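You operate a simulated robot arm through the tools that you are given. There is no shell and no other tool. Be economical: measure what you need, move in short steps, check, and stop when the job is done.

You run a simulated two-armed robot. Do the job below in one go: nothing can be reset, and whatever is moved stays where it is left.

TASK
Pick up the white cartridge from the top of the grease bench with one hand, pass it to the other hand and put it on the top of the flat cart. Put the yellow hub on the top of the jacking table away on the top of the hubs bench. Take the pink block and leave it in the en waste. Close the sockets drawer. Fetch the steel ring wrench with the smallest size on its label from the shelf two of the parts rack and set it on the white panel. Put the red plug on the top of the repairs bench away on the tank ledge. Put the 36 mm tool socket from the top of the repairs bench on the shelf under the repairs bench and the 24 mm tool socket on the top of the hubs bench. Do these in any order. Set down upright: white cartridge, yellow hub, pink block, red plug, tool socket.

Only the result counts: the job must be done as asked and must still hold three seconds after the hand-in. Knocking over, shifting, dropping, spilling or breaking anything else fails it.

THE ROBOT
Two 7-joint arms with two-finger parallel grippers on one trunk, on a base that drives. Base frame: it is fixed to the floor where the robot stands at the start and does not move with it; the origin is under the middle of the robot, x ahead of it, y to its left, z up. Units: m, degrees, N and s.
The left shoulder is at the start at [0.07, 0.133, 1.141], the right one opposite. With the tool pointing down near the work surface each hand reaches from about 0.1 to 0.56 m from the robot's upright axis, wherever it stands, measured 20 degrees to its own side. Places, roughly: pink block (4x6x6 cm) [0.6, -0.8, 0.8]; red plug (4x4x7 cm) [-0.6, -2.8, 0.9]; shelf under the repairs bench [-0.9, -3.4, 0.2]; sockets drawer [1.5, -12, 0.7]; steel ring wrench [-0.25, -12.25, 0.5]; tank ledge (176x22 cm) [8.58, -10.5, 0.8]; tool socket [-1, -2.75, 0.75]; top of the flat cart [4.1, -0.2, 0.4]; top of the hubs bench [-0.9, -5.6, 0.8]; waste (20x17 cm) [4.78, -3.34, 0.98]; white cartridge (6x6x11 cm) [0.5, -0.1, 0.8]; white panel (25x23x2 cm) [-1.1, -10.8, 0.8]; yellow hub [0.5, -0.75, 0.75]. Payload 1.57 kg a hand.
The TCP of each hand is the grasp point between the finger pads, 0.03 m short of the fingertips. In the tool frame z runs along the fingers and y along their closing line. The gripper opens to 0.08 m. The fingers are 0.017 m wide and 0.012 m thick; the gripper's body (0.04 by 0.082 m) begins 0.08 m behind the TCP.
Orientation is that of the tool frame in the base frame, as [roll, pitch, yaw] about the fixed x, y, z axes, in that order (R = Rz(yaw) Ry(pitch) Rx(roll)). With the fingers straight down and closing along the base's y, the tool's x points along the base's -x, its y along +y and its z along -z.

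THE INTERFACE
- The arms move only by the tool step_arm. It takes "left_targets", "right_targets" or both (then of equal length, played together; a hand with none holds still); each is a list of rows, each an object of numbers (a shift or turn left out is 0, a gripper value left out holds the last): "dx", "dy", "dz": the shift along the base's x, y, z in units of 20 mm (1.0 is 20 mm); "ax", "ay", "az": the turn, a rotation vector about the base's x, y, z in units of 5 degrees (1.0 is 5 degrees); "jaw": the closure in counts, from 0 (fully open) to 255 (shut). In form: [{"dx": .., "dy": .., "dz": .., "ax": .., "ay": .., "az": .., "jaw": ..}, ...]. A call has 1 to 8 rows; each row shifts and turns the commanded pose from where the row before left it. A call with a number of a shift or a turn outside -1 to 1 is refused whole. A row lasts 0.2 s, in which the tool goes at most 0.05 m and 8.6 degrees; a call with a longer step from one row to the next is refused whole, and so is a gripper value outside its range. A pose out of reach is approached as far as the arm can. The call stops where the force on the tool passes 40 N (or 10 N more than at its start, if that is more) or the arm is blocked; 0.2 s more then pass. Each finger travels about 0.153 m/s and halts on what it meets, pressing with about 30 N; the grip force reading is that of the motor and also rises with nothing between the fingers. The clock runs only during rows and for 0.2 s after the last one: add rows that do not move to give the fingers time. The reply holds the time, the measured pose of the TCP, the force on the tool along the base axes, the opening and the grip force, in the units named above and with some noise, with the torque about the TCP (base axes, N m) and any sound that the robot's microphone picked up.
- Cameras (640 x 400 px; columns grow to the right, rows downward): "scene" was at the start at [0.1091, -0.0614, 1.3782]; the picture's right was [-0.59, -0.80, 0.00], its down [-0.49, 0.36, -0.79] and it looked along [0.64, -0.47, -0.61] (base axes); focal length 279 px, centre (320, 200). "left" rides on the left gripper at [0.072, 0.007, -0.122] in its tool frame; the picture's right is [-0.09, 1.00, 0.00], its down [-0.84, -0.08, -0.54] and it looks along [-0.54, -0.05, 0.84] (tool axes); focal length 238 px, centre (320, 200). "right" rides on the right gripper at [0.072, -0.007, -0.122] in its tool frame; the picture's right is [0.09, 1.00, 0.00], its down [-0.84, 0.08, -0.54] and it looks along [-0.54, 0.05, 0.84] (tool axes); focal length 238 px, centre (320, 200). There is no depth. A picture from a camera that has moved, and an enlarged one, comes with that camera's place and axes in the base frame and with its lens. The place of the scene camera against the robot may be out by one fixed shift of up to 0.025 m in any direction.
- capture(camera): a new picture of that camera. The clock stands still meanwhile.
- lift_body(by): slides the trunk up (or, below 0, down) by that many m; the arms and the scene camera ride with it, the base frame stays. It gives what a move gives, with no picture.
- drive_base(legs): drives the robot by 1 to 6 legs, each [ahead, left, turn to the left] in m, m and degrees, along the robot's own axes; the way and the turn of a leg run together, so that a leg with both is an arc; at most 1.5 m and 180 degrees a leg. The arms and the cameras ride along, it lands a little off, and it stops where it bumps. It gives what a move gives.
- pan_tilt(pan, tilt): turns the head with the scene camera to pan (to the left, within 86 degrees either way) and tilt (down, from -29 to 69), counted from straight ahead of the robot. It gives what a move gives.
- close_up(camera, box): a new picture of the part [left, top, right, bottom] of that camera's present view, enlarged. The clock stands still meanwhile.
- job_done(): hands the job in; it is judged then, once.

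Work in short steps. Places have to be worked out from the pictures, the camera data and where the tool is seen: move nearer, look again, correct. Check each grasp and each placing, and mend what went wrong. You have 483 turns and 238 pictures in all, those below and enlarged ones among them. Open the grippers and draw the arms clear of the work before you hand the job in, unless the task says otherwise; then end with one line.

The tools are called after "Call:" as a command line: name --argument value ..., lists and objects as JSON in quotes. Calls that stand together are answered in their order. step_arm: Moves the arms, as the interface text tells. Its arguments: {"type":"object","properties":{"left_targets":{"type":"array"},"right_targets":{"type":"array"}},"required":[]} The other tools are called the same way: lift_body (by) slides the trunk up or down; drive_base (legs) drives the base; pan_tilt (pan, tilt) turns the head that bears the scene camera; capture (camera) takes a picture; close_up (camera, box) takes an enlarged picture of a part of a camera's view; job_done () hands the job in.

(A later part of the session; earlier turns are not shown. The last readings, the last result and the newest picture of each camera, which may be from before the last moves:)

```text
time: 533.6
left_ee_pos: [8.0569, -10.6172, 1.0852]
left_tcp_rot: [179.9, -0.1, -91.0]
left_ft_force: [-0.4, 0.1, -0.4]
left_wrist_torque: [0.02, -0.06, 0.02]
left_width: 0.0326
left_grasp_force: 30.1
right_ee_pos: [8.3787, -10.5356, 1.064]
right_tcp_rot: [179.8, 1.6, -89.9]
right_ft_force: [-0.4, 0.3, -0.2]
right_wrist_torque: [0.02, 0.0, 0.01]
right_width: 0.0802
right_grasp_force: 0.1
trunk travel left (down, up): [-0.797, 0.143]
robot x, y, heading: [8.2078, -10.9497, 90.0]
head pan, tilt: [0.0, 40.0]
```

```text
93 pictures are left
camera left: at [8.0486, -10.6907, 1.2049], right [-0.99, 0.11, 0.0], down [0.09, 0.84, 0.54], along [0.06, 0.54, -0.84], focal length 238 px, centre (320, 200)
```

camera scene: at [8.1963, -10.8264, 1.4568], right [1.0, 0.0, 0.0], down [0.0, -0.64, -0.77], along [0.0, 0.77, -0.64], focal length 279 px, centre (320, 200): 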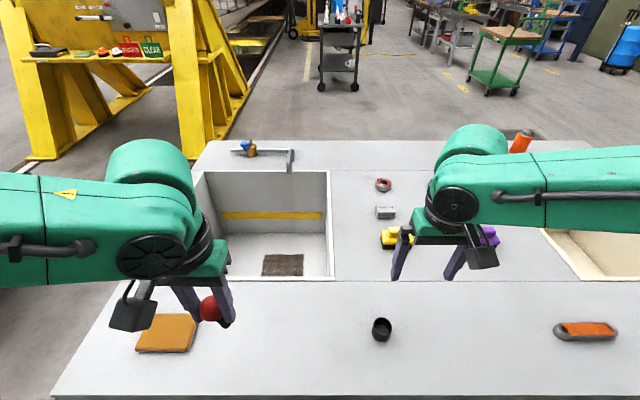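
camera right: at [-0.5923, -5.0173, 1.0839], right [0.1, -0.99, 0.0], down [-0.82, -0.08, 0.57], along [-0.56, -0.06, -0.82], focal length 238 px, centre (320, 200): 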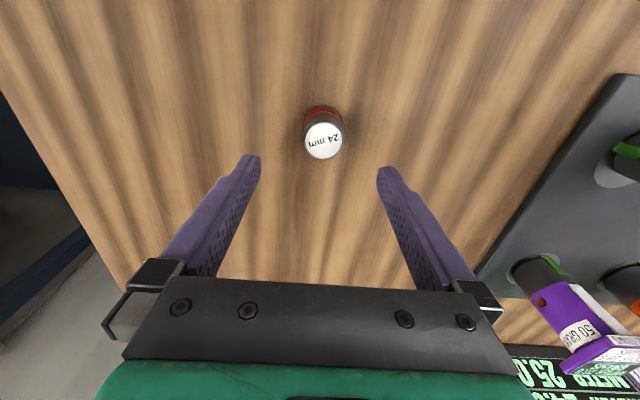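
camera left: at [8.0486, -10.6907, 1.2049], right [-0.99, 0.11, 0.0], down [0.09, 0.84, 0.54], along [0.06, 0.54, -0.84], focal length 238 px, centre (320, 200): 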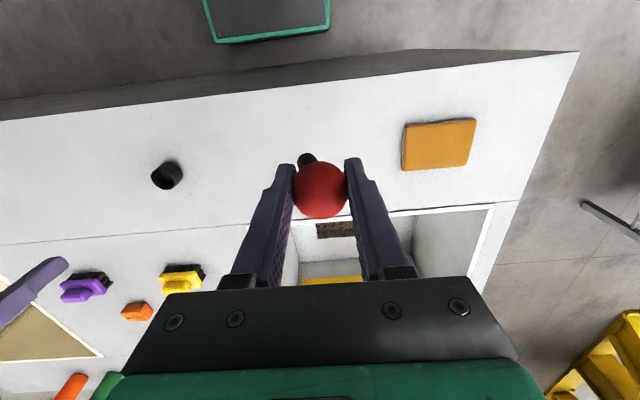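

Target spot (8.12,-10.53). I rotate the hand +11.5° about y to stand the stem vertical, move over, and descend to about 0.93.

Call:
step_arm --left_targets '[{"dx": 1, "dy": 1}, {"dx": 1, "dy": 1}, {"dx": 1, "dy": 1}, {"dy": 1, "ay": 1}, {"dy": 0.3, "ay": 1}, {"ay": 0.3, "dz": -1}, {"dz": -1}, {"dz": -1}]'

Call:
step_arm --left_targets '[{"dz": -1}, {"dz": -1}, {"dz": -1}, {"dz": -1}, {}]'

Call:
close_up --camera "scene" --box '[160, 220, 360, 380]'

Call:
capture --camera "left"

```text
time: 535.4
left_ee_pos: [8.1058, -10.539, 1.0244]
left_tcp_rot: [168.6, -0.2, -90.9]
left_ft_force: [-0.6, 0.0, -0.3]
left_wrist_torque: [0.01, 0.03, -0.02]
left_width: 0.0324
left_grasp_force: 29.8
left hand out of reach, approached as far as the arm can: row 6, 7, 8
right_ee_pos: [8.3791, -10.5358, 1.0632]
right_tcp_rot: [179.7, 1.5, -89.8]
right_ft_force: [0.1, 0.5, -0.4]
right_wrist_torque: [-0.04, 0.03, -0.01]
right_width: 0.0799
right_grasp_force: 0.1
trunk travel left (down, up): [-0.797, 0.143]
robot x, y, heading: [8.2092, -10.9517, 90.1]
head pan, tilt: [0.0, 40.0]
```

```text
time: 536.6
left_ee_pos: [8.084, -10.5496, 0.956]
left_tcp_rot: [168.5, -0.2, -90.9]
left_ft_force: [-0.1, -0.9, 0.1]
left_wrist_torque: [0.0, -0.02, -0.01]
left_width: 0.0322
left_grasp_force: 30.2
left hand out of reach, approached as far as the arm can: row 1, 2, 3, 4
right_ee_pos: [8.3797, -10.5356, 1.0637]
right_tcp_rot: [179.8, 1.6, -89.9]
right_ft_force: [0.2, 0.7, 0.5]
right_wrist_torque: [0.02, -0.02, -0.02]
right_width: 0.0802
right_grasp_force: 0.0
trunk travel left (down, up): [-0.797, 0.143]
robot x, y, heading: [8.2058, -10.9544, 90.1]
head pan, tilt: [0.0, 40.0]
```

```text
2.50 times, centred on (260, 300) of scene
camera zoom: at [8.1965, -10.8267, 1.4568], right [1.0, 0.0, 0.0], down [0.0, -0.64, -0.77], along [0.0, 0.77, -0.64], focal length 698 px, centre (470, -50)
```

zoom: 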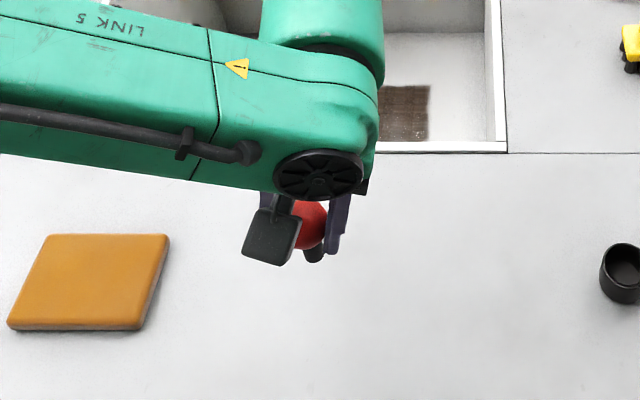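

```text
91 pictures are left
camera left: at [8.0992, -10.6233, 1.0757], right [-0.97, 0.11, 0.2], down [0.2, 0.84, 0.51], along [-0.11, 0.54, -0.84], focal length 238 px, centre (320, 200)
```

left: 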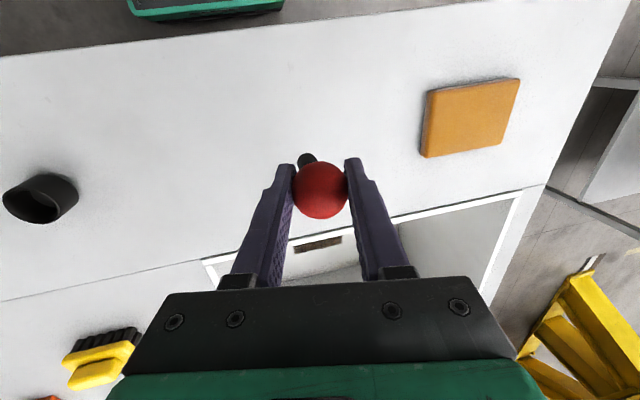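

Reach is limited at this depth, so I lower the trunk 0.05 and continue in guarded small steps.

Call:
lift_body --by -0.05

Call:
step_arm --left_targets '[{"dy": 0.5, "dx": 0.5}, {"dz": -0.3}, {"dz": -0.3}, {"dz": -0.3}, {"dz": -0.3}]'

```text
time: 537.6
left_ee_pos: [8.0836, -10.5508, 0.9056]
left_tcp_rot: [168.6, -0.1, -91.0]
left_ft_force: [-0.7, 0.0, -0.6]
left_wrist_torque: [-0.02, 0.01, 0.0]
left_width: 0.0325
left_grasp_force: 29.6
right_ee_pos: [8.3794, -10.5361, 1.0136]
right_tcp_rot: [179.9, 1.6, -89.8]
right_ft_force: [0.1, 0.4, -0.1]
right_wrist_torque: [-0.01, -0.01, 0.0]
right_width: 0.0796
right_grasp_force: 0.2
trunk travel left (down, up): [-0.747, 0.193]
robot x, y, heading: [8.2042, -10.9523, 89.9]
head pan, tilt: [0.0, 40.0]
```

```text
time: 538.8
left_ee_pos: [8.0755, -10.5497, 0.891]
left_tcp_rot: [168.7, -0.2, -91.0]
left_ft_force: [-0.5, -0.3, -0.8]
left_wrist_torque: [0.02, 0.01, -0.01]
left_width: 0.0324
left_grasp_force: 29.9
left hand out of reach, approached as far as the arm can: row 1, 2, 4, 5
right_ee_pos: [8.3793, -10.5363, 1.013]
right_tcp_rot: [179.8, 1.6, -89.8]
right_ft_force: [-0.1, -0.1, -0.1]
right_wrist_torque: [0.03, -0.01, 0.0]
right_width: 0.0798
right_grasp_force: 0.2
trunk travel left (down, up): [-0.747, 0.193]
robot x, y, heading: [8.2082, -10.9515, 90.2]
head pan, tilt: [0.0, 40.0]
```

Continuing with small trunk steps, checking the force.

Call:
lift_body --by -0.015

Call:
capture --camera "left"

```text
time: 539.4
left_ee_pos: [8.0767, -10.5501, 0.8769]
left_tcp_rot: [168.6, -0.3, -90.9]
left_ft_force: [0.2, 0.2, -0.3]
left_wrist_torque: [-0.03, 0.03, -0.04]
left_width: 0.0323
left_grasp_force: 29.7
right_ee_pos: [8.3783, -10.5344, 0.9984]
right_tcp_rot: [179.8, 1.7, -89.8]
right_ft_force: [-0.6, -0.3, -0.4]
right_wrist_torque: [-0.03, -0.03, 0.0]
right_width: 0.0802
right_grasp_force: 0.1
trunk travel left (down, up): [-0.732, 0.208]
robot x, y, heading: [8.2046, -10.9543, 89.9]
head pan, tilt: [0.0, 40.0]
```

```text
90 pictures are left
camera left: at [8.0907, -10.6231, 0.9965], right [-0.97, 0.11, 0.2], down [0.2, 0.84, 0.51], along [-0.11, 0.54, -0.84], focal length 238 px, centre (320, 200)
```

left: 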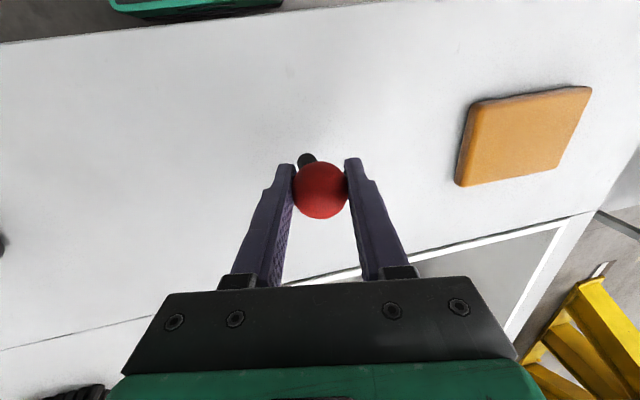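

No contact yet; two more small steps.

Call:
lift_body --by -0.012

Call:
lift_body --by -0.01

```text
time: 540.0
left_ee_pos: [8.0756, -10.5509, 0.8646]
left_tcp_rot: [168.6, -0.2, -90.8]
left_ft_force: [0.4, -0.2, -0.6]
left_wrist_torque: [0.06, -0.02, 0.02]
left_width: 0.0324
left_grasp_force: 29.7
right_ee_pos: [8.3806, -10.5358, 0.9851]
right_tcp_rot: [179.9, 1.7, -89.8]
right_ft_force: [-0.1, 0.2, -0.1]
right_wrist_torque: [0.01, -0.02, -0.01]
right_width: 0.0797
right_grasp_force: 0.1
trunk travel left (down, up): [-0.72, 0.22]
robot x, y, heading: [8.2099, -10.9514, 90.2]
head pan, tilt: [0.0, 40.0]
```

```text
time: 540.6
left_ee_pos: [8.0748, -10.5506, 0.8545]
left_tcp_rot: [168.7, -0.2, -90.9]
left_ft_force: [0.5, 0.0, 0.1]
left_wrist_torque: [-0.03, 0.0, -0.02]
left_width: 0.0322
left_grasp_force: 29.8
right_ee_pos: [8.3793, -10.5365, 0.976]
right_tcp_rot: [179.8, 1.6, -89.8]
right_ft_force: [0.2, 0.8, -0.1]
right_wrist_torque: [0.0, -0.02, -0.01]
right_width: 0.0804
right_grasp_force: 0.0
trunk travel left (down, up): [-0.71, 0.23]
robot x, y, heading: [8.2098, -10.9521, 90.1]
head pan, tilt: [0.0, 40.0]
```

Still free at 0.8545. Looking closely at the gap.

Call:
close_up --camera "scene" --box '[210, 230, 310, 330]'

Call:
close_up --camera "left" --box '[260, 110, 380, 230]'

```text
4.00 times, centred on (260, 280) of scene
camera zoom: at [8.1964, -10.8267, 1.3697], right [1.0, 0.0, 0.0], down [0.0, -0.64, -0.77], along [0.0, 0.77, -0.64], focal length 1118 px, centre (560, -120)
```

zoom: 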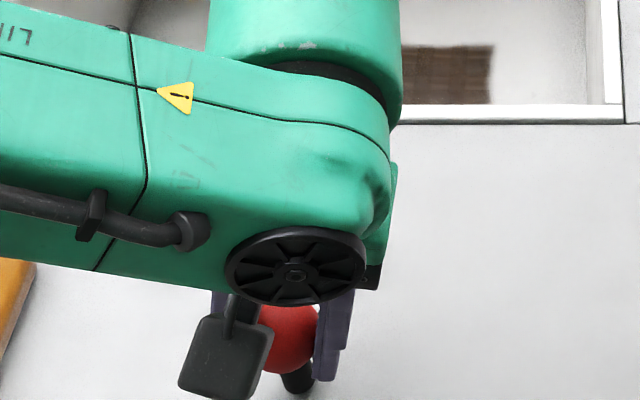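

```text
3.33 times, centred on (320, 170) of left
camera zoom: at [8.0908, -10.6231, 0.9745], right [-0.97, 0.11, 0.2], down [0.2, 0.84, 0.51], along [-0.11, 0.54, -0.84], focal length 794 px, centre (320, 300)
```

zoom: 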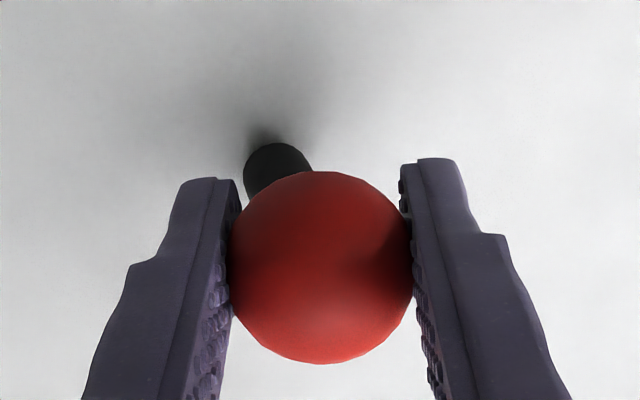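

Stem projects exactly where a vertical stem should, and the shadow is closing. Lowering a little more.

Call:
lift_body --by -0.006

Call:
lift_body --by -0.005

```text
time: 541.1
left_ee_pos: [8.0753, -10.5527, 0.8526]
left_tcp_rot: [168.5, 0.3, -90.9]
left_ft_force: [-4.6, -0.7, 31.5]
left_wrist_torque: [0.07, 0.35, -0.02]
left_width: 0.0324
left_grasp_force: 30.2
right_ee_pos: [8.379, -10.5389, 0.972]
right_tcp_rot: [179.8, 1.7, -89.8]
right_ft_force: [0.1, -0.1, -0.2]
right_wrist_torque: [-0.03, 0.03, 0.02]
right_width: 0.08
right_grasp_force: 0.1
trunk travel left (down, up): [-0.704, 0.236]
robot x, y, heading: [8.2071, -10.9503, 90.3]
head pan, tilt: [0.0, 40.0]
```

```text
time: 541.5
left_ee_pos: [8.0754, -10.5504, 0.852]
left_tcp_rot: [168.5, 0.3, -90.9]
left_ft_force: [-0.7, -10.0, 18.6]
left_wrist_torque: [-0.53, 0.11, 0.05]
left_width: 0.0321
left_grasp_force: 29.9
right_ee_pos: [8.3798, -10.5393, 0.9712]
right_tcp_rot: [179.7, 1.8, -89.8]
right_ft_force: [0.6, 1.1, -0.5]
right_wrist_torque: [-0.01, 0.0, -0.02]
right_width: 0.0799
right_grasp_force: 0.1
trunk travel left (down, up): [-0.703, 0.237]
robot x, y, heading: [8.2092, -10.9531, 90.2]
head pan, tilt: [0.0, 40.0]
stopped: the force on the tool passed its limit (the readings are from after the stop); the commanded pose is now the measured one
```

Contact. Relieving the side load slightly, then a close look before release.

Call:
lift_body --by 0.003

Call:
close_up --camera "left" --box '[260, 110, 380, 230]'

```text
time: 542.0
left_ee_pos: [8.0757, -10.5484, 0.8531]
left_tcp_rot: [168.7, 0.3, -90.9]
left_ft_force: [-0.4, -0.6, -0.8]
left_wrist_torque: [0.01, -0.01, -0.02]
left_width: 0.032
left_grasp_force: 29.9
right_ee_pos: [8.3793, -10.5361, 0.9719]
right_tcp_rot: [179.8, 1.6, -89.8]
right_ft_force: [0.4, -0.5, 0.4]
right_wrist_torque: [-0.01, -0.02, -0.03]
right_width: 0.0799
right_grasp_force: 0.1
trunk travel left (down, up): [-0.706, 0.234]
robot x, y, heading: [8.2042, -10.9503, 90.1]
head pan, tilt: [0.0, 40.0]
```

```text
3.33 times, centred on (320, 170) of left
camera zoom: at [8.091, -10.6218, 0.9723], right [-0.97, 0.11, 0.2], down [0.2, 0.83, 0.52], along [-0.11, 0.55, -0.83], focal length 794 px, centre (320, 300)
```

zoom: 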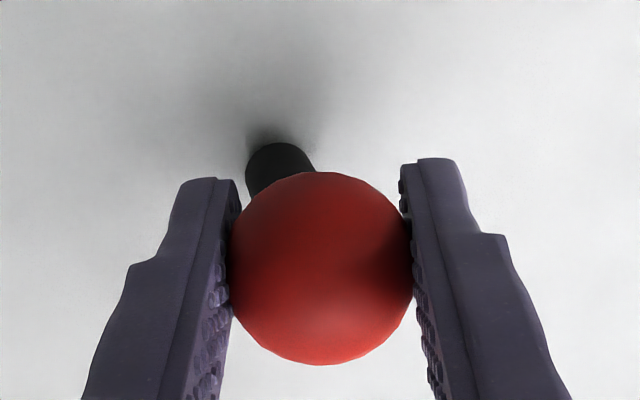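

Vertical and within a millimetre of the surface. Opening slowly.

Call:
step_arm --left_targets '[{"jaw": 156}, {"jaw": 152}, {"jaw": 148}, {"jaw": 144}, {"jaw": 140}, {"jaw": 134}, {"jaw": 125}, {"jaw": 110}]'

Call:
close_up --camera "left" --box '[260, 110, 380, 230]'

```text
time: 543.8
left_ee_pos: [8.0752, -10.5474, 0.8529]
left_tcp_rot: [168.6, 0.3, -90.9]
left_ft_force: [-0.6, -0.3, -0.5]
left_wrist_torque: [0.02, 0.01, -0.03]
left_width: 0.0455
left_grasp_force: 0.1
right_ee_pos: [8.38, -10.5361, 0.9721]
right_tcp_rot: [179.8, 1.6, -89.8]
right_ft_force: [0.5, -0.1, -0.7]
right_wrist_torque: [0.02, -0.01, 0.0]
right_width: 0.08
right_grasp_force: 0.2
trunk travel left (down, up): [-0.706, 0.234]
robot x, y, heading: [8.2082, -10.9519, 90.4]
head pan, tilt: [0.0, 40.0]
```

```text
3.33 times, centred on (320, 170) of left
camera zoom: at [8.091, -10.622, 0.9727], right [-0.97, 0.11, 0.2], down [0.2, 0.83, 0.52], along [-0.11, 0.55, -0.83], focal length 794 px, centre (320, 300)
```

zoom: 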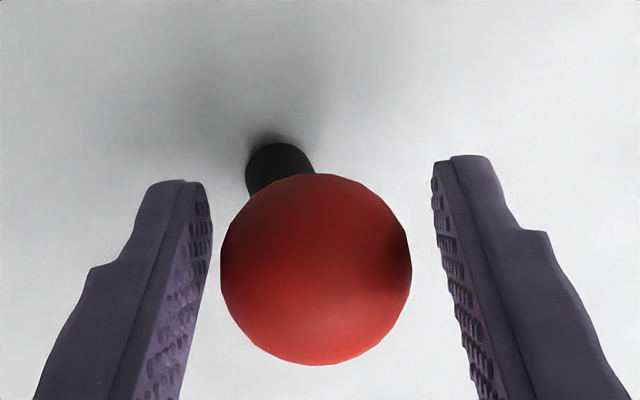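

The plug stands on its own. Opening fully and rising with the trunk.

Call:
step_arm --left_targets '[{"jaw": 60}, {"jaw": 0}, {}]'

Call:
lift_body --by 0.12

Call:
capture --camera "left"

```text
time: 544.6
left_ee_pos: [8.0753, -10.5482, 0.8533]
left_tcp_rot: [168.6, 0.3, -90.9]
left_ft_force: [-0.3, -0.7, 0.1]
left_wrist_torque: [-0.02, -0.01, 0.0]
left_width: 0.0802
left_grasp_force: 0.1
right_ee_pos: [8.3801, -10.5354, 0.9735]
right_tcp_rot: [179.8, 1.5, -89.7]
right_ft_force: [0.3, -0.2, 0.0]
right_wrist_torque: [0.0, -0.01, 0.0]
right_width: 0.0798
right_grasp_force: 0.0
trunk travel left (down, up): [-0.706, 0.234]
robot x, y, heading: [8.2102, -10.9482, 90.0]
head pan, tilt: [0.0, 40.0]
```

```text
time: 546.1
left_ee_pos: [8.0752, -10.5479, 0.9735]
left_tcp_rot: [168.7, 0.3, -90.9]
left_ft_force: [0.1, 0.4, -0.1]
left_wrist_torque: [0.02, -0.02, 0.02]
left_width: 0.08
left_grasp_force: 0.1
right_ee_pos: [8.3797, -10.5364, 1.0919]
right_tcp_rot: [179.8, 1.5, -89.8]
right_ft_force: [0.1, 0.3, 0.5]
right_wrist_torque: [0.0, -0.02, 0.01]
right_width: 0.0801
right_grasp_force: 0.0
trunk travel left (down, up): [-0.826, 0.114]
robot x, y, heading: [8.2077, -10.9513, 90.1]
head pan, tilt: [0.0, 40.0]
```

```text
85 pictures are left
camera left: at [8.091, -10.6218, 1.0926], right [-0.97, 0.11, 0.2], down [0.2, 0.83, 0.52], along [-0.11, 0.55, -0.83], focal length 238 px, centre (320, 200)
```

left: 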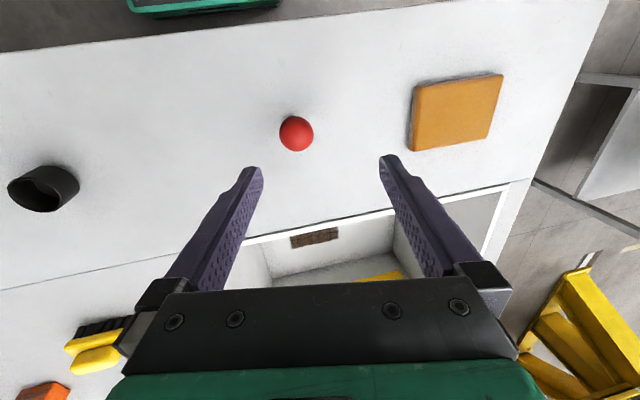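

Plug is on the ledge. Untilting and retracting the left hand, then driving west along the corridor toward the drawer.

Call:
step_arm --left_targets '[{"dz": 1}, {"dz": 1}, {"dz": 1, "ay": -1}, {"dz": 1, "ay": -1}, {"dz": 1, "ay": -0.3}, {"dy": -1}, {"dy": -1}, {"dy": -1}]'

Call:
drive_base --legs '[[-0.2, 0, 0], [0, 1.2, 0], [0, 0, 90], [1.4, 0, 0]]'

Call:
pan_tilt --pan 10 --tilt 15

Call:
capture --camera "scene"

```text
time: 547.9
left_ee_pos: [8.0763, -10.6092, 1.0734]
left_tcp_rot: [-180.0, 0.5, -90.8]
left_ft_force: [0.3, -0.3, -0.4]
left_wrist_torque: [0.04, 0.02, 0.02]
left_width: 0.08
left_grasp_force: 0.1
right_ee_pos: [8.3788, -10.5371, 1.0919]
right_tcp_rot: [179.8, 1.7, -89.8]
right_ft_force: [0.0, 0.2, -0.4]
right_wrist_torque: [0.01, 0.01, 0.01]
right_width: 0.0799
right_grasp_force: 0.0
trunk travel left (down, up): [-0.826, 0.114]
robot x, y, heading: [8.208, -10.9544, 90.2]
head pan, tilt: [0.0, 40.0]
```

```text
time: 565.7
left_ee_pos: [5.2525, -11.3, 1.0721]
left_tcp_rot: [-179.9, 0.5, -0.2]
left_ft_force: [-0.5, 0.1, 0.4]
left_wrist_torque: [0.01, -0.03, 0.01]
left_width: 0.0799
left_grasp_force: 0.1
right_ee_pos: [5.1775, -10.9986, 1.0919]
right_tcp_rot: [179.9, 1.7, 0.9]
right_ft_force: [-0.2, -1.0, -0.3]
right_wrist_torque: [0.0, -0.02, -0.01]
right_width: 0.0801
right_grasp_force: 0.0
trunk travel left (down, up): [-0.826, 0.114]
robot x, y, heading: [5.5929, -11.1672, -179.4]
head pan, tilt: [0.0, 40.0]
```

```text
time: 566.6
left_ee_pos: [5.2531, -11.2993, 1.0732]
left_tcp_rot: [-179.8, 0.4, -0.2]
left_ft_force: [0.0, -1.1, -0.1]
left_wrist_torque: [-0.02, 0.02, 0.01]
left_width: 0.08
left_grasp_force: 0.1
right_ee_pos: [5.1764, -10.9987, 1.0923]
right_tcp_rot: [179.7, 1.6, 0.9]
right_ft_force: [-0.5, 0.0, 0.1]
right_wrist_torque: [-0.02, -0.01, 0.0]
right_width: 0.08
right_grasp_force: 0.0
trunk travel left (down, up): [-0.826, 0.114]
robot x, y, heading: [5.5975, -11.1632, -179.3]
head pan, tilt: [10.0, 15.0]
```

```text
84 pictures are left
camera scene: at [5.4421, -11.1931, 1.5255], right [-0.19, 0.98, 0.0], down [0.26, 0.05, -0.97], along [-0.95, -0.18, -0.26], focal length 279 px, centre (320, 200)
```

scene: 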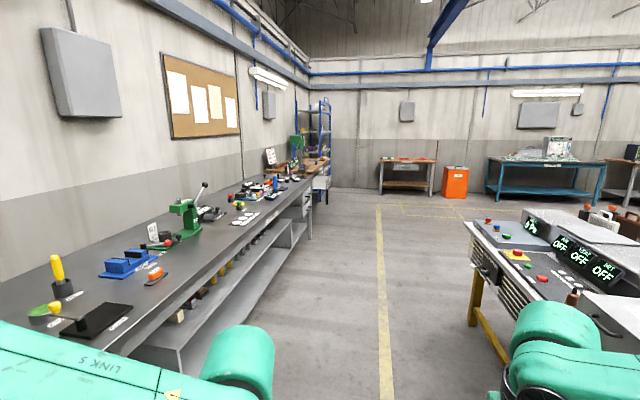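

Continuing west.

Call:
drive_base --legs '[[1.4, 0, -0.7], [1.3, 0, 0]]'

Call:
pan_tilt --pan 25 --tilt 25

Call:
capture --camera "scene"

```text
time: 579.8
left_ee_pos: [2.5238, -11.3044, 1.0722]
left_tcp_rot: [-179.9, 0.5, -0.1]
left_ft_force: [-0.2, -0.4, -1.1]
left_wrist_torque: [-0.03, 0.02, -0.03]
left_width: 0.0798
left_grasp_force: 0.1
right_ee_pos: [2.4495, -11.0027, 1.0931]
right_tcp_rot: [179.8, 1.7, 0.8]
right_ft_force: [-0.2, 0.4, 0.6]
right_wrist_torque: [0.01, 0.03, 0.0]
right_width: 0.0798
right_grasp_force: 0.1
trunk travel left (down, up): [-0.826, 0.114]
robot x, y, heading: [2.8644, -11.1705, -179.4]
head pan, tilt: [10.0, 15.0]
```

```text
time: 580.6
left_ee_pos: [2.5237, -11.3049, 1.0731]
left_tcp_rot: [-179.9, 0.4, -0.2]
left_ft_force: [0.5, 1.0, -0.2]
left_wrist_torque: [0.01, -0.02, -0.01]
left_width: 0.0799
left_grasp_force: 0.1
right_ee_pos: [2.4484, -11.0017, 1.092]
right_tcp_rot: [179.8, 1.6, 0.7]
right_ft_force: [-1.1, 0.2, 0.1]
right_wrist_torque: [-0.01, 0.0, 0.01]
right_width: 0.0801
right_grasp_force: 0.1
trunk travel left (down, up): [-0.826, 0.114]
robot x, y, heading: [2.8695, -11.1729, -179.3]
head pan, tilt: [25.0, 25.0]
```

```text
83 pictures are left
camera scene: at [2.7223, -11.2211, 1.5094], right [-0.43, 0.9, 0.0], down [0.38, 0.18, -0.91], along [-0.82, -0.39, -0.42], focal length 279 px, centre (320, 200)
```

scene: 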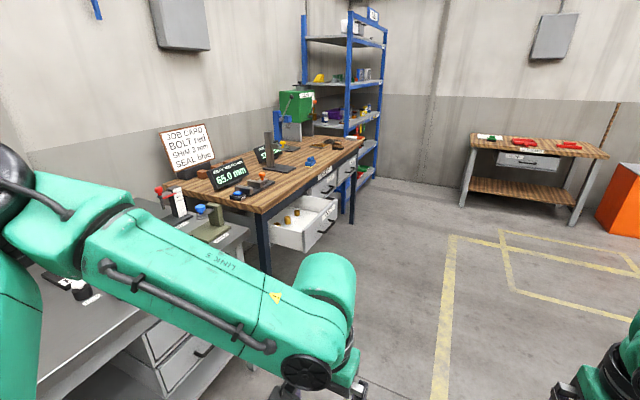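

An open drawer shows under the wooden bench. Zooming.

Call:
close_up --camera "scene" --box '[220, 130, 400, 270]'

```text
2.86 times, centred on (310, 200) of scene
camera zoom: at [2.7223, -11.2211, 1.5094], right [-0.43, 0.9, 0.0], down [0.38, 0.18, -0.91], along [-0.82, -0.39, -0.42], focal length 798 px, centre (349, 200)
```

zoom: 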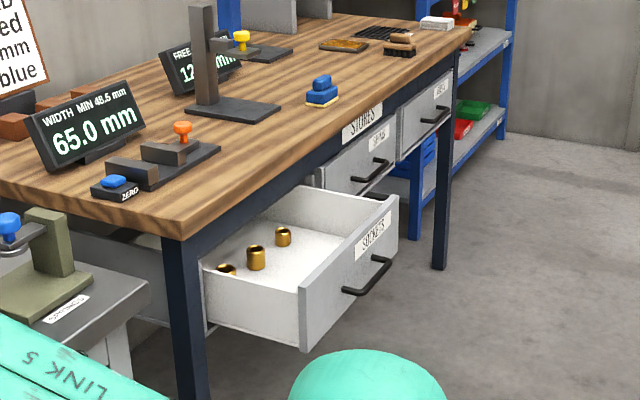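

It's labelled SOCKETS; its front panel is near (1.42,-11.83), bench edge y≈-12.02. I drive to face it and push it shut with closed, forward-tilted right fingers.

Call:
drive_base --legs '[[1.37, -0.1, 0], [0, 0, 89]]'

Call:
step_arm --right_targets '[{"ax": -1, "jaw": 255}, {"ax": -1}, {"ax": -1}, {"ax": -1}, {"ax": -1}, {"ax": -1}, {"ax": -1}, {"ax": -1}]'

Call:
pan_tilt --pan 0 --tilt 45

Call:
capture --camera "scene"

```text
time: 591.2
left_ee_pos: [1.6412, -11.4351, 1.0726]
left_tcp_rot: [-179.9, 0.5, 89.6]
left_ft_force: [0.4, 0.0, -0.6]
left_wrist_torque: [0.03, -0.03, 0.03]
left_width: 0.0799
left_grasp_force: 0.2
right_ee_pos: [1.3381, -11.5101, 1.0917]
right_tcp_rot: [179.9, 1.7, 90.7]
right_ft_force: [0.5, 0.1, 0.7]
right_wrist_torque: [-0.02, 0.0, -0.01]
right_width: 0.08
right_grasp_force: 0.1
trunk travel left (down, up): [-0.826, 0.114]
robot x, y, heading: [1.5073, -11.0947, -89.5]
head pan, tilt: [25.0, 25.0]
```

```text
time: 593.0
left_ee_pos: [1.6423, -11.4347, 1.0725]
left_tcp_rot: [-179.8, 0.4, 89.6]
left_ft_force: [-0.4, 0.6, 0.3]
left_wrist_torque: [0.0, 0.01, 0.02]
left_width: 0.0798
left_grasp_force: 0.1
right_ee_pos: [1.3406, -11.5208, 1.0943]
right_tcp_rot: [-179.9, 23.9, 90.7]
right_ft_force: [0.5, 0.1, 0.9]
right_wrist_torque: [-0.01, -0.02, -0.01]
right_width: 0.0001
right_grasp_force: 21.1
right hand out of reach, approached as far as the arm can: row 5, 6, 7, 8
trunk travel left (down, up): [-0.826, 0.114]
robot x, y, heading: [1.506, -11.093, -89.4]
head pan, tilt: [25.0, 25.0]
```

```text
time: 593.9
left_ee_pos: [1.6415, -11.4356, 1.0727]
left_tcp_rot: [-180.0, 0.4, 89.6]
left_ft_force: [0.6, 0.1, 0.9]
left_wrist_torque: [0.0, 0.03, 0.03]
left_width: 0.0803
left_grasp_force: 0.0
right_ee_pos: [1.3392, -11.521, 1.0942]
right_tcp_rot: [-180.0, 24.0, 90.7]
right_ft_force: [-0.7, -0.6, -0.2]
right_wrist_torque: [0.02, -0.02, 0.02]
right_width: 0.0001
right_grasp_force: 21.3
trunk travel left (down, up): [-0.826, 0.114]
robot x, y, heading: [1.5085, -11.0955, -89.2]
head pan, tilt: [0.0, 45.0]
```

```text
81 pictures are left
camera scene: at [1.4978, -11.2343, 1.4789], right [-1.0, -0.01, 0.0], down [-0.01, 0.71, -0.71], along [0.01, -0.71, -0.71], focal length 279 px, centre (320, 200)
```

scene: 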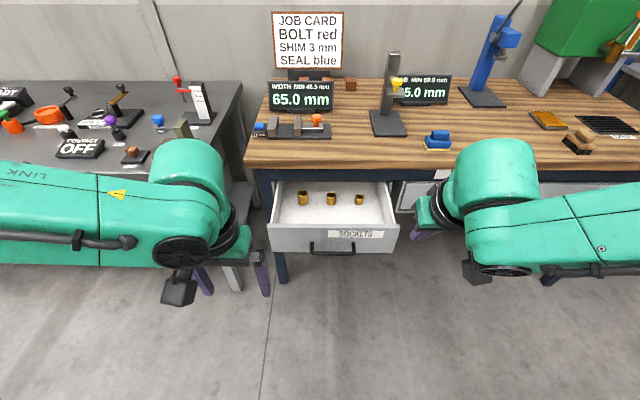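

The panel spans x 1.24–1.66, z≈0.57–0.78, face at y≈-11.82. I raise the left hand out of the way, lower the trunk, and look from the right wrist.

Call:
step_arm --left_targets '[{"dz": 1}, {"dz": 1}, {"dz": 1}, {"dz": 1}, {"dz": 1}, {"dz": 1}, {"dz": 1}, {"dz": 1}]'

Call:
lift_body --by -0.35

Call:
step_arm --right_targets '[{"ax": -1}, {"ax": -1}, {"ax": -1}, {"ax": -1}]' --left_targets '[{"dz": 1}, {"dz": 1}, {"dz": 1}, {"dz": 1}]'

Call:
capture --camera "scene"

```text
time: 595.7
left_ee_pos: [1.6402, -11.4346, 1.2339]
left_tcp_rot: [-179.9, 0.3, 89.6]
left_ft_force: [-0.2, 0.0, 0.1]
left_wrist_torque: [-0.03, 0.02, -0.02]
left_width: 0.0801
left_grasp_force: 0.0
right_ee_pos: [1.3393, -11.5208, 1.0938]
right_tcp_rot: [-180.0, 24.1, 90.7]
right_ft_force: [0.2, -1.0, -0.6]
right_wrist_torque: [0.0, 0.0, 0.0]
right_width: 0.0
right_grasp_force: 21.6
trunk travel left (down, up): [-0.826, 0.114]
robot x, y, heading: [1.5059, -11.0934, -89.4]
head pan, tilt: [0.0, 45.0]
```

```text
time: 599.1
left_ee_pos: [1.6392, -11.4348, 0.8832]
left_tcp_rot: [-179.8, 0.5, 89.6]
left_ft_force: [-0.2, 0.1, 0.3]
left_wrist_torque: [-0.01, 0.0, -0.03]
left_width: 0.0804
left_grasp_force: 0.1
right_ee_pos: [1.34, -11.5203, 0.7432]
right_tcp_rot: [-179.9, 24.2, 90.7]
right_ft_force: [-0.4, 0.2, 0.1]
right_wrist_torque: [0.02, 0.0, 0.02]
right_width: 0.0001
right_grasp_force: 21.1
trunk travel left (down, up): [-0.476, 0.464]
robot x, y, heading: [1.5046, -11.0928, -89.4]
head pan, tilt: [0.0, 45.0]
```

```text
time: 600.1
left_ee_pos: [1.6394, -11.4353, 0.9632]
left_tcp_rot: [-179.9, 0.5, 89.6]
left_ft_force: [0.1, 0.6, 0.2]
left_wrist_torque: [0.0, -0.01, 0.06]
left_width: 0.08
left_grasp_force: 0.0
right_ee_pos: [1.3384, -11.5202, 0.7436]
right_tcp_rot: [180.0, 24.0, 90.8]
right_ft_force: [-0.3, 0.5, 0.3]
right_wrist_torque: [0.02, 0.0, -0.04]
right_width: 0.0
right_grasp_force: 21.2
right hand out of reach, approached as far as the arm can: row 1, 2, 3, 4
trunk travel left (down, up): [-0.476, 0.464]
robot x, y, heading: [1.5097, -11.0955, -89.7]
head pan, tilt: [0.0, 45.0]
```

```text
80 pictures are left
camera scene: at [1.4976, -11.234, 1.1288], right [-1.0, -0.01, 0.0], down [-0.01, 0.71, -0.71], along [0.01, -0.71, -0.71], focal length 279 px, centre (320, 200)
```

scene: 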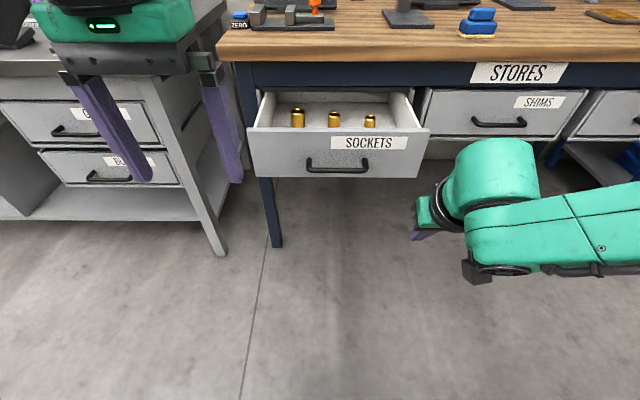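

Panel z 0.645–0.78, handle x 1.385–1.53. I'll push at x≈1.335, z≈0.68. Approaching 0.2 m.

Call:
step_arm --right_targets '[{"dz": -1}, {"dz": -1}]'

Call:
drive_base --legs '[[0.2, 0, 0]]'

Call:
capture --camera "scene"

```text
time: 600.7
left_ee_pos: [1.6402, -11.4352, 0.9614]
left_tcp_rot: [-179.8, 0.5, 89.6]
left_ft_force: [1.4, 0.2, 0.5]
left_wrist_torque: [-0.02, 0.04, 0.0]
left_width: 0.08
left_grasp_force: 0.1
right_ee_pos: [1.3393, -11.5208, 0.7051]
right_tcp_rot: [-179.9, 24.1, 90.8]
right_ft_force: [0.2, 0.4, 0.8]
right_wrist_torque: [0.03, 0.03, -0.04]
right_width: 0.0
right_grasp_force: 21.0
trunk travel left (down, up): [-0.476, 0.464]
robot x, y, heading: [1.5045, -11.0937, -89.6]
head pan, tilt: [0.0, 45.0]
```

```text
time: 602.3
left_ee_pos: [1.6421, -11.6312, 0.9623]
left_tcp_rot: [-179.9, 0.5, 89.8]
left_ft_force: [0.1, -0.4, 0.5]
left_wrist_torque: [0.01, 0.0, -0.02]
left_width: 0.0801
left_grasp_force: 0.1
right_ee_pos: [1.3428, -11.7167, 0.7034]
right_tcp_rot: [-179.9, 24.0, 90.8]
right_ft_force: [-0.1, -0.8, 0.7]
right_wrist_torque: [-0.02, 0.01, -0.03]
right_width: 0.0001
right_grasp_force: 21.3
trunk travel left (down, up): [-0.476, 0.464]
robot x, y, heading: [1.509, -11.2877, -89.3]
head pan, tilt: [0.0, 45.0]
```

```text
79 pictures are left
camera scene: at [1.5003, -11.4301, 1.1287], right [-1.0, -0.01, 0.0], down [-0.01, 0.71, -0.71], along [0.01, -0.71, -0.71], focal length 279 px, centre (320, 200)
```

scene: 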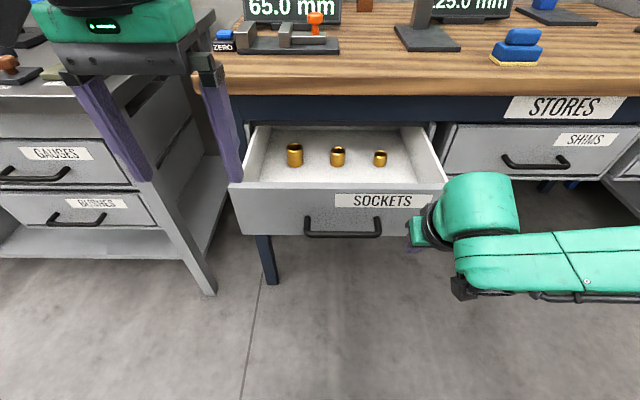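

Close to the panel now. Pushing with small guarded arm steps first.

Call:
step_arm --right_targets '[{"dy": -0.7}, {"dy": -0.7}, {"dy": -0.7}, {"dy": -0.7}, {"dy": -0.7}]'

Call:
drive_base --legs '[[0.06, 0, 0]]'

Call:
capture --camera "scene"

```text
time: 603.5
left_ee_pos: [1.6419, -11.6307, 0.9628]
left_tcp_rot: [-179.8, 0.3, 89.8]
left_ft_force: [-0.5, 0.2, 0.3]
left_wrist_torque: [-0.01, 0.0, 0.0]
left_width: 0.08
left_grasp_force: 0.0
right_ee_pos: [1.342, -11.7879, 0.7044]
right_tcp_rot: [180.0, 24.0, 90.9]
right_ft_force: [-0.9, 0.7, -0.6]
right_wrist_torque: [-0.01, -0.01, 0.01]
right_width: 0.0
right_grasp_force: 21.8
trunk travel left (down, up): [-0.476, 0.464]
robot x, y, heading: [1.5107, -11.2866, -89.4]
head pan, tilt: [0.0, 45.0]
```

```text
time: 604.4
left_ee_pos: [1.6432, -11.6902, 0.9622]
left_tcp_rot: [-179.8, 0.4, 89.9]
left_ft_force: [-0.3, 0.2, 0.3]
left_wrist_torque: [0.01, -0.02, 0.01]
left_width: 0.0802
left_grasp_force: 0.0
right_ee_pos: [1.3433, -11.848, 0.7038]
right_tcp_rot: [-179.8, 24.1, 90.9]
right_ft_force: [0.0, 0.6, -0.5]
right_wrist_torque: [0.02, -0.02, 0.0]
right_width: 0.0
right_grasp_force: 21.4
trunk travel left (down, up): [-0.476, 0.464]
robot x, y, heading: [1.5096, -11.3483, -89.0]
head pan, tilt: [0.0, 45.0]
```

```text
78 pictures are left
camera scene: at [1.5013, -11.4902, 1.1287], right [-1.0, -0.01, 0.0], down [-0.01, 0.71, -0.71], along [0.01, -0.71, -0.71], focal length 279 px, centre (320, 200)
```

scene: 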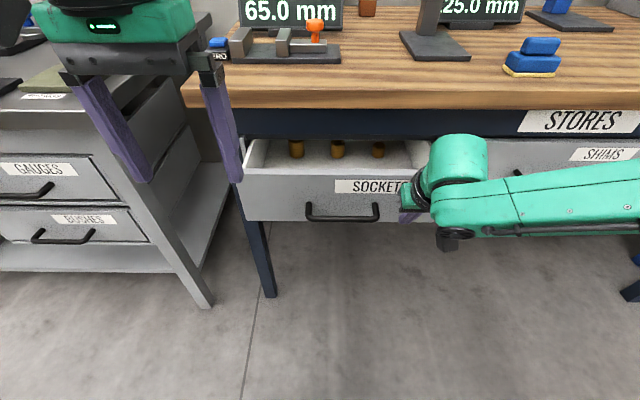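

The drawer is moving in. Continuing to push in small drives.

Call:
drive_base --legs '[[0.06, 0, 0]]'

Call:
capture --camera "scene"

```text
time: 605.4
left_ee_pos: [1.6435, -11.7495, 0.9622]
left_tcp_rot: [-180.0, 0.4, 90.0]
left_ft_force: [-0.4, -0.3, -0.8]
left_wrist_torque: [0.03, 0.0, -0.01]
left_width: 0.08
left_grasp_force: 0.0
right_ee_pos: [1.3445, -11.9081, 0.7039]
right_tcp_rot: [-179.9, 24.0, 91.0]
right_ft_force: [0.2, 0.1, 0.5]
right_wrist_torque: [-0.01, 0.0, 0.01]
right_width: 0.0
right_grasp_force: 21.8
trunk travel left (down, up): [-0.476, 0.464]
robot x, y, heading: [1.512, -11.4095, -89.0]
head pan, tilt: [0.0, 45.0]
```

```text
77 pictures are left
camera scene: at [1.5021, -11.5498, 1.1287], right [-1.0, -0.01, 0.0], down [-0.01, 0.71, -0.71], along [0.01, -0.71, -0.71], focal length 279 px, centre (320, 200)
```

scene: 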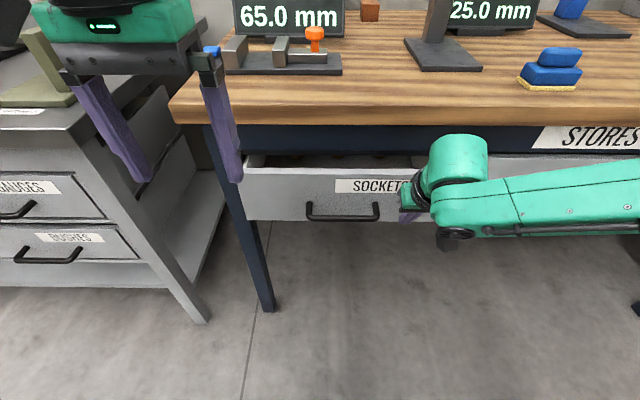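

About 4–5 cm remain versus the SHIMS drawer. Pushing with guarded arm steps.

Call:
step_arm --right_targets '[{"dy": -0.5}, {"dy": -0.5}, {"dy": -0.5}, {"dy": -0.5}]'

Call:
capture --camera "scene"

```text
time: 606.4
left_ee_pos: [1.6441, -11.7491, 0.9612]
left_tcp_rot: [-179.7, 0.5, 89.9]
left_ft_force: [0.1, 0.1, 0.6]
left_wrist_torque: [0.03, -0.01, 0.01]
left_width: 0.0799
left_grasp_force: 0.1
right_ee_pos: [1.3455, -11.9473, 0.7031]
right_tcp_rot: [179.9, 24.0, 90.8]
right_ft_force: [-0.3, -0.6, -0.6]
right_wrist_torque: [0.0, -0.03, 0.01]
right_width: 0.0001
right_grasp_force: 21.1
trunk travel left (down, up): [-0.476, 0.464]
robot x, y, heading: [1.5105, -11.409, -89.1]
head pan, tilt: [0.0, 45.0]
```

```text
76 pictures are left
camera scene: at [1.5022, -11.5496, 1.1287], right [-1.0, -0.01, 0.0], down [-0.01, 0.71, -0.71], along [0.01, -0.71, -0.71], focal length 279 px, centre (320, 200)
```

scene: 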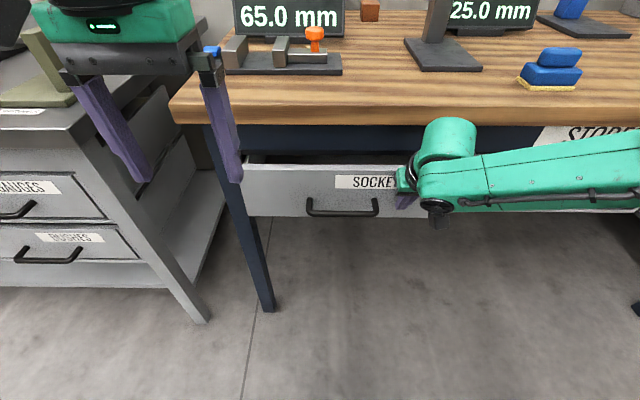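

Nearly flush. Three more small steps.

Call:
step_arm --right_targets '[{"dy": -0.4}, {"dy": -0.4}, {"dy": -0.4}]'

Call:
capture --camera "scene"

```text
time: 607.2
left_ee_pos: [1.6442, -11.7503, 0.9627]
left_tcp_rot: [-179.9, 0.4, 89.9]
left_ft_force: [-0.2, 0.2, -0.2]
left_wrist_torque: [0.01, -0.01, 0.01]
left_width: 0.0802
left_grasp_force: 0.1
right_ee_pos: [1.3443, -11.9732, 0.7045]
right_tcp_rot: [-179.9, 24.0, 90.9]
right_ft_force: [0.5, -0.4, 0.3]
right_wrist_torque: [0.03, -0.01, 0.01]
right_width: 0.0
right_grasp_force: 21.4
trunk travel left (down, up): [-0.476, 0.464]
robot x, y, heading: [1.5086, -11.407, -89.0]
head pan, tilt: [0.0, 45.0]
```

```text
75 pictures are left
camera scene: at [1.5021, -11.5493, 1.1287], right [-1.0, -0.01, 0.0], down [-0.01, 0.71, -0.71], along [0.01, -0.71, -0.71], focal length 279 px, centre (320, 200)
```

scene: 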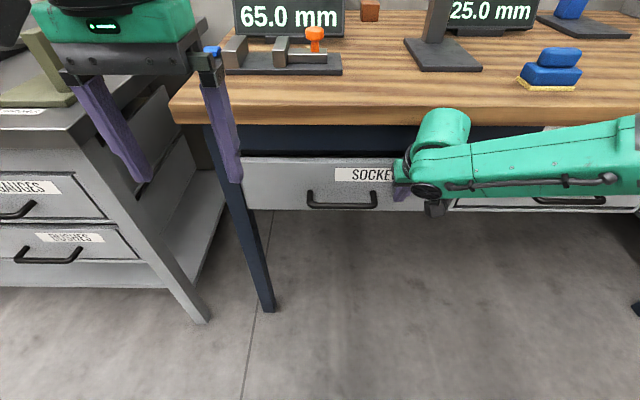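

Looks nearly flush; pushing until resistance is felt.

Call:
step_arm --right_targets '[{"dy": -0.4}, {"dy": -0.4}, {"dy": -0.4}, {"dy": -0.4}]'

Call:
capture --camera "scene"

```text
time: 608.2
left_ee_pos: [1.6446, -11.7452, 0.9627]
left_tcp_rot: [-179.8, 0.7, 89.7]
left_ft_force: [0.7, 1.8, -0.1]
left_wrist_torque: [0.0, -0.01, 0.01]
left_width: 0.0798
left_grasp_force: 0.0
right_ee_pos: [1.3462, -11.9912, 0.7019]
right_tcp_rot: [-179.9, 23.2, 90.9]
right_ft_force: [1.1, 18.3, 6.9]
right_wrist_torque: [0.31, -0.06, -0.02]
right_width: 0.0002
right_grasp_force: 22.1
trunk travel left (down, up): [-0.476, 0.464]
robot x, y, heading: [1.5138, -11.408, -89.2]
head pan, tilt: [0.0, 45.0]
stopped in row 4 (right hand): the force on the tool passed its limit (the readings are from after the stop); the commanded pose is now the measured one
```

```text
74 pictures are left
camera scene: at [1.5024, -11.5439, 1.1296], right [-1.0, -0.01, 0.0], down [-0.01, 0.7, -0.71], along [0.01, -0.71, -0.7], focal length 279 px, centre (320, 200)
```

scene: 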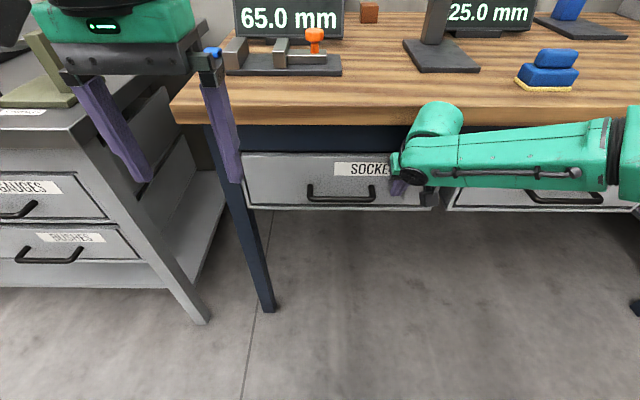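

Resistance felt and the drawer sits in its frame like the others — closed. Backing away.

Call:
step_arm --right_targets '[{"dy": 1}, {"dy": 1}, {"dy": 1}]'

Call:
drive_base --legs '[[-0.45, 0, 0]]'

Call:
pan_tilt --pan -30 --tilt 25

Call:
capture --camera "scene"

```text
time: 609.0
left_ee_pos: [1.6436, -11.7504, 0.9626]
left_tcp_rot: [-179.9, 0.5, 89.8]
left_ft_force: [1.0, 0.5, -0.3]
left_wrist_torque: [0.02, -0.02, 0.01]
left_width: 0.0802
left_grasp_force: 0.1
right_ee_pos: [1.3447, -11.9358, 0.7002]
right_tcp_rot: [180.0, 23.2, 90.9]
right_ft_force: [0.7, -0.3, -0.2]
right_wrist_torque: [0.01, -0.02, 0.01]
right_width: 0.0
right_grasp_force: 21.4
trunk travel left (down, up): [-0.476, 0.464]
robot x, y, heading: [1.5136, -11.4084, -89.3]
head pan, tilt: [0.0, 45.0]
```

```text
time: 611.7
left_ee_pos: [1.6376, -11.3039, 0.9631]
left_tcp_rot: [-179.9, 0.5, 89.8]
left_ft_force: [-0.7, 0.4, -0.1]
left_wrist_torque: [-0.03, 0.02, -0.01]
left_width: 0.08
left_grasp_force: 0.1
right_ee_pos: [1.3397, -11.4906, 0.7003]
right_tcp_rot: [-179.9, 23.3, 90.9]
right_ft_force: [-0.1, 0.6, -0.7]
right_wrist_torque: [-0.01, 0.0, -0.01]
right_width: 0.0
right_grasp_force: 21.0
trunk travel left (down, up): [-0.476, 0.464]
robot x, y, heading: [1.5031, -10.9638, -89.5]
head pan, tilt: [0.0, 45.0]
```

```text
time: 612.6
left_ee_pos: [1.6384, -11.305, 0.9628]
left_tcp_rot: [-179.8, 0.4, 89.8]
left_ft_force: [0.6, 0.5, -0.5]
left_wrist_torque: [-0.01, -0.02, 0.02]
left_width: 0.0801
left_grasp_force: 0.1
right_ee_pos: [1.3398, -11.4915, 0.6998]
right_tcp_rot: [-180.0, 23.2, 90.9]
right_ft_force: [0.0, -0.4, 0.2]
right_wrist_torque: [-0.02, 0.03, -0.03]
right_width: 0.0001
right_grasp_force: 21.5
trunk travel left (down, up): [-0.476, 0.464]
robot x, y, heading: [1.5037, -10.9598, -89.7]
head pan, tilt: [-30.0, 25.0]
```

```text
73 pictures are left
camera scene: at [1.4505, -11.1025, 1.1593], right [-0.87, 0.49, 0.0], down [0.21, 0.37, -0.91], along [-0.44, -0.79, -0.42], focal length 279 px, centre (320, 200)
```

scene: 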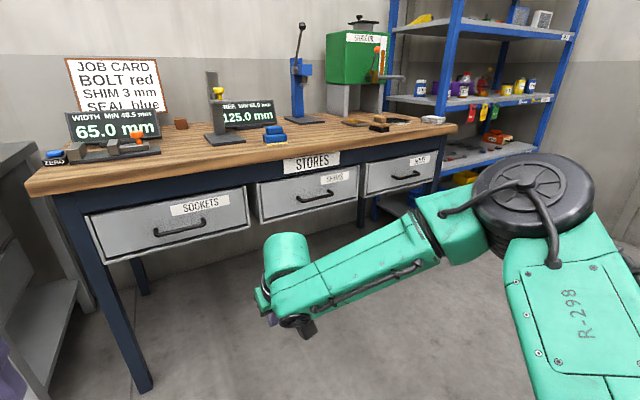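

Drawer closed. Now to the parts rack: straightening the right hand and moving west.

Call:
step_arm --right_targets '[{"ax": 1, "jaw": 0}, {"ax": 1}, {"ax": 1}, {"ax": 1}, {"ax": 0.6}]'

Call:
drive_base --legs '[[0, -1.45, 0], [0.0, -0.25, 0]]'

Call:
pan_tilt --pan 0 --tilt 25

Call:
capture --camera "scene"

```text
time: 613.8
left_ee_pos: [1.6376, -11.3053, 0.9618]
left_tcp_rot: [-179.9, 0.5, 89.8]
left_ft_force: [-0.2, 0.4, -0.2]
left_wrist_torque: [-0.01, 0.01, 0.0]
left_width: 0.08
left_grasp_force: 0.0
right_ee_pos: [1.3397, -11.4912, 0.7011]
right_tcp_rot: [179.7, 0.2, 90.8]
right_ft_force: [-1.1, -0.6, -0.5]
right_wrist_torque: [-0.02, -0.01, -0.02]
right_width: 0.0802
right_grasp_force: 0.1
trunk travel left (down, up): [-0.476, 0.464]
robot x, y, heading: [1.5102, -10.9639, -89.4]
head pan, tilt: [-30.0, 25.0]
```

```text
time: 622.5
left_ee_pos: [-0.0839, -11.271, 0.9629]
left_tcp_rot: [-179.8, 0.4, 86.5]
left_ft_force: [-0.6, 0.7, 0.2]
left_wrist_torque: [0.01, -0.01, 0.01]
left_width: 0.0804
left_grasp_force: 0.1
right_ee_pos: [-0.3923, -11.4399, 0.7004]
right_tcp_rot: [179.7, 0.2, 87.5]
right_ft_force: [-0.3, -0.6, 0.1]
right_wrist_torque: [0.03, -0.03, -0.01]
right_width: 0.08
right_grasp_force: 0.1
trunk travel left (down, up): [-0.476, 0.464]
robot x, y, heading: [-0.1975, -10.9219, -92.7]
head pan, tilt: [-30.0, 25.0]
```

```text
time: 623.4
left_ee_pos: [-0.0827, -11.2713, 0.9624]
left_tcp_rot: [-179.8, 0.5, 86.4]
left_ft_force: [0.3, 0.2, 0.7]
left_wrist_torque: [0.02, 0.01, 0.02]
left_width: 0.0801
left_grasp_force: 0.1
right_ee_pos: [-0.3919, -11.4403, 0.6996]
right_tcp_rot: [179.6, 0.2, 87.4]
right_ft_force: [0.1, 0.1, 0.2]
right_wrist_torque: [0.01, -0.01, 0.0]
right_width: 0.0798
right_grasp_force: 0.0
trunk travel left (down, up): [-0.476, 0.464]
robot x, y, heading: [-0.1939, -10.9208, -92.7]
head pan, tilt: [0.0, 25.0]
```

```text
72 pictures are left
camera scene: at [-0.2132, -11.0739, 1.1594], right [-1.0, 0.05, 0.0], down [0.02, 0.42, -0.91], along [-0.04, -0.91, -0.42], focal length 279 px, centre (320, 200)
```

scene: 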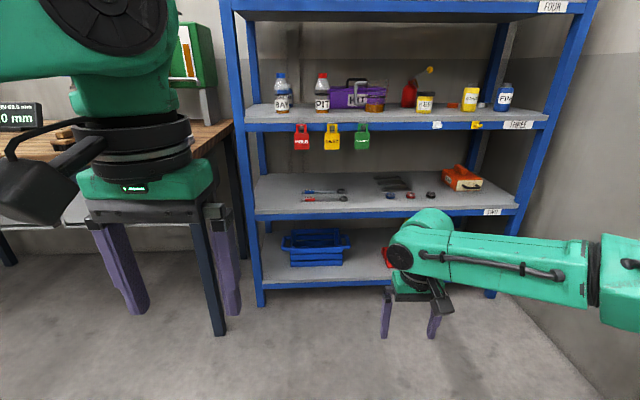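

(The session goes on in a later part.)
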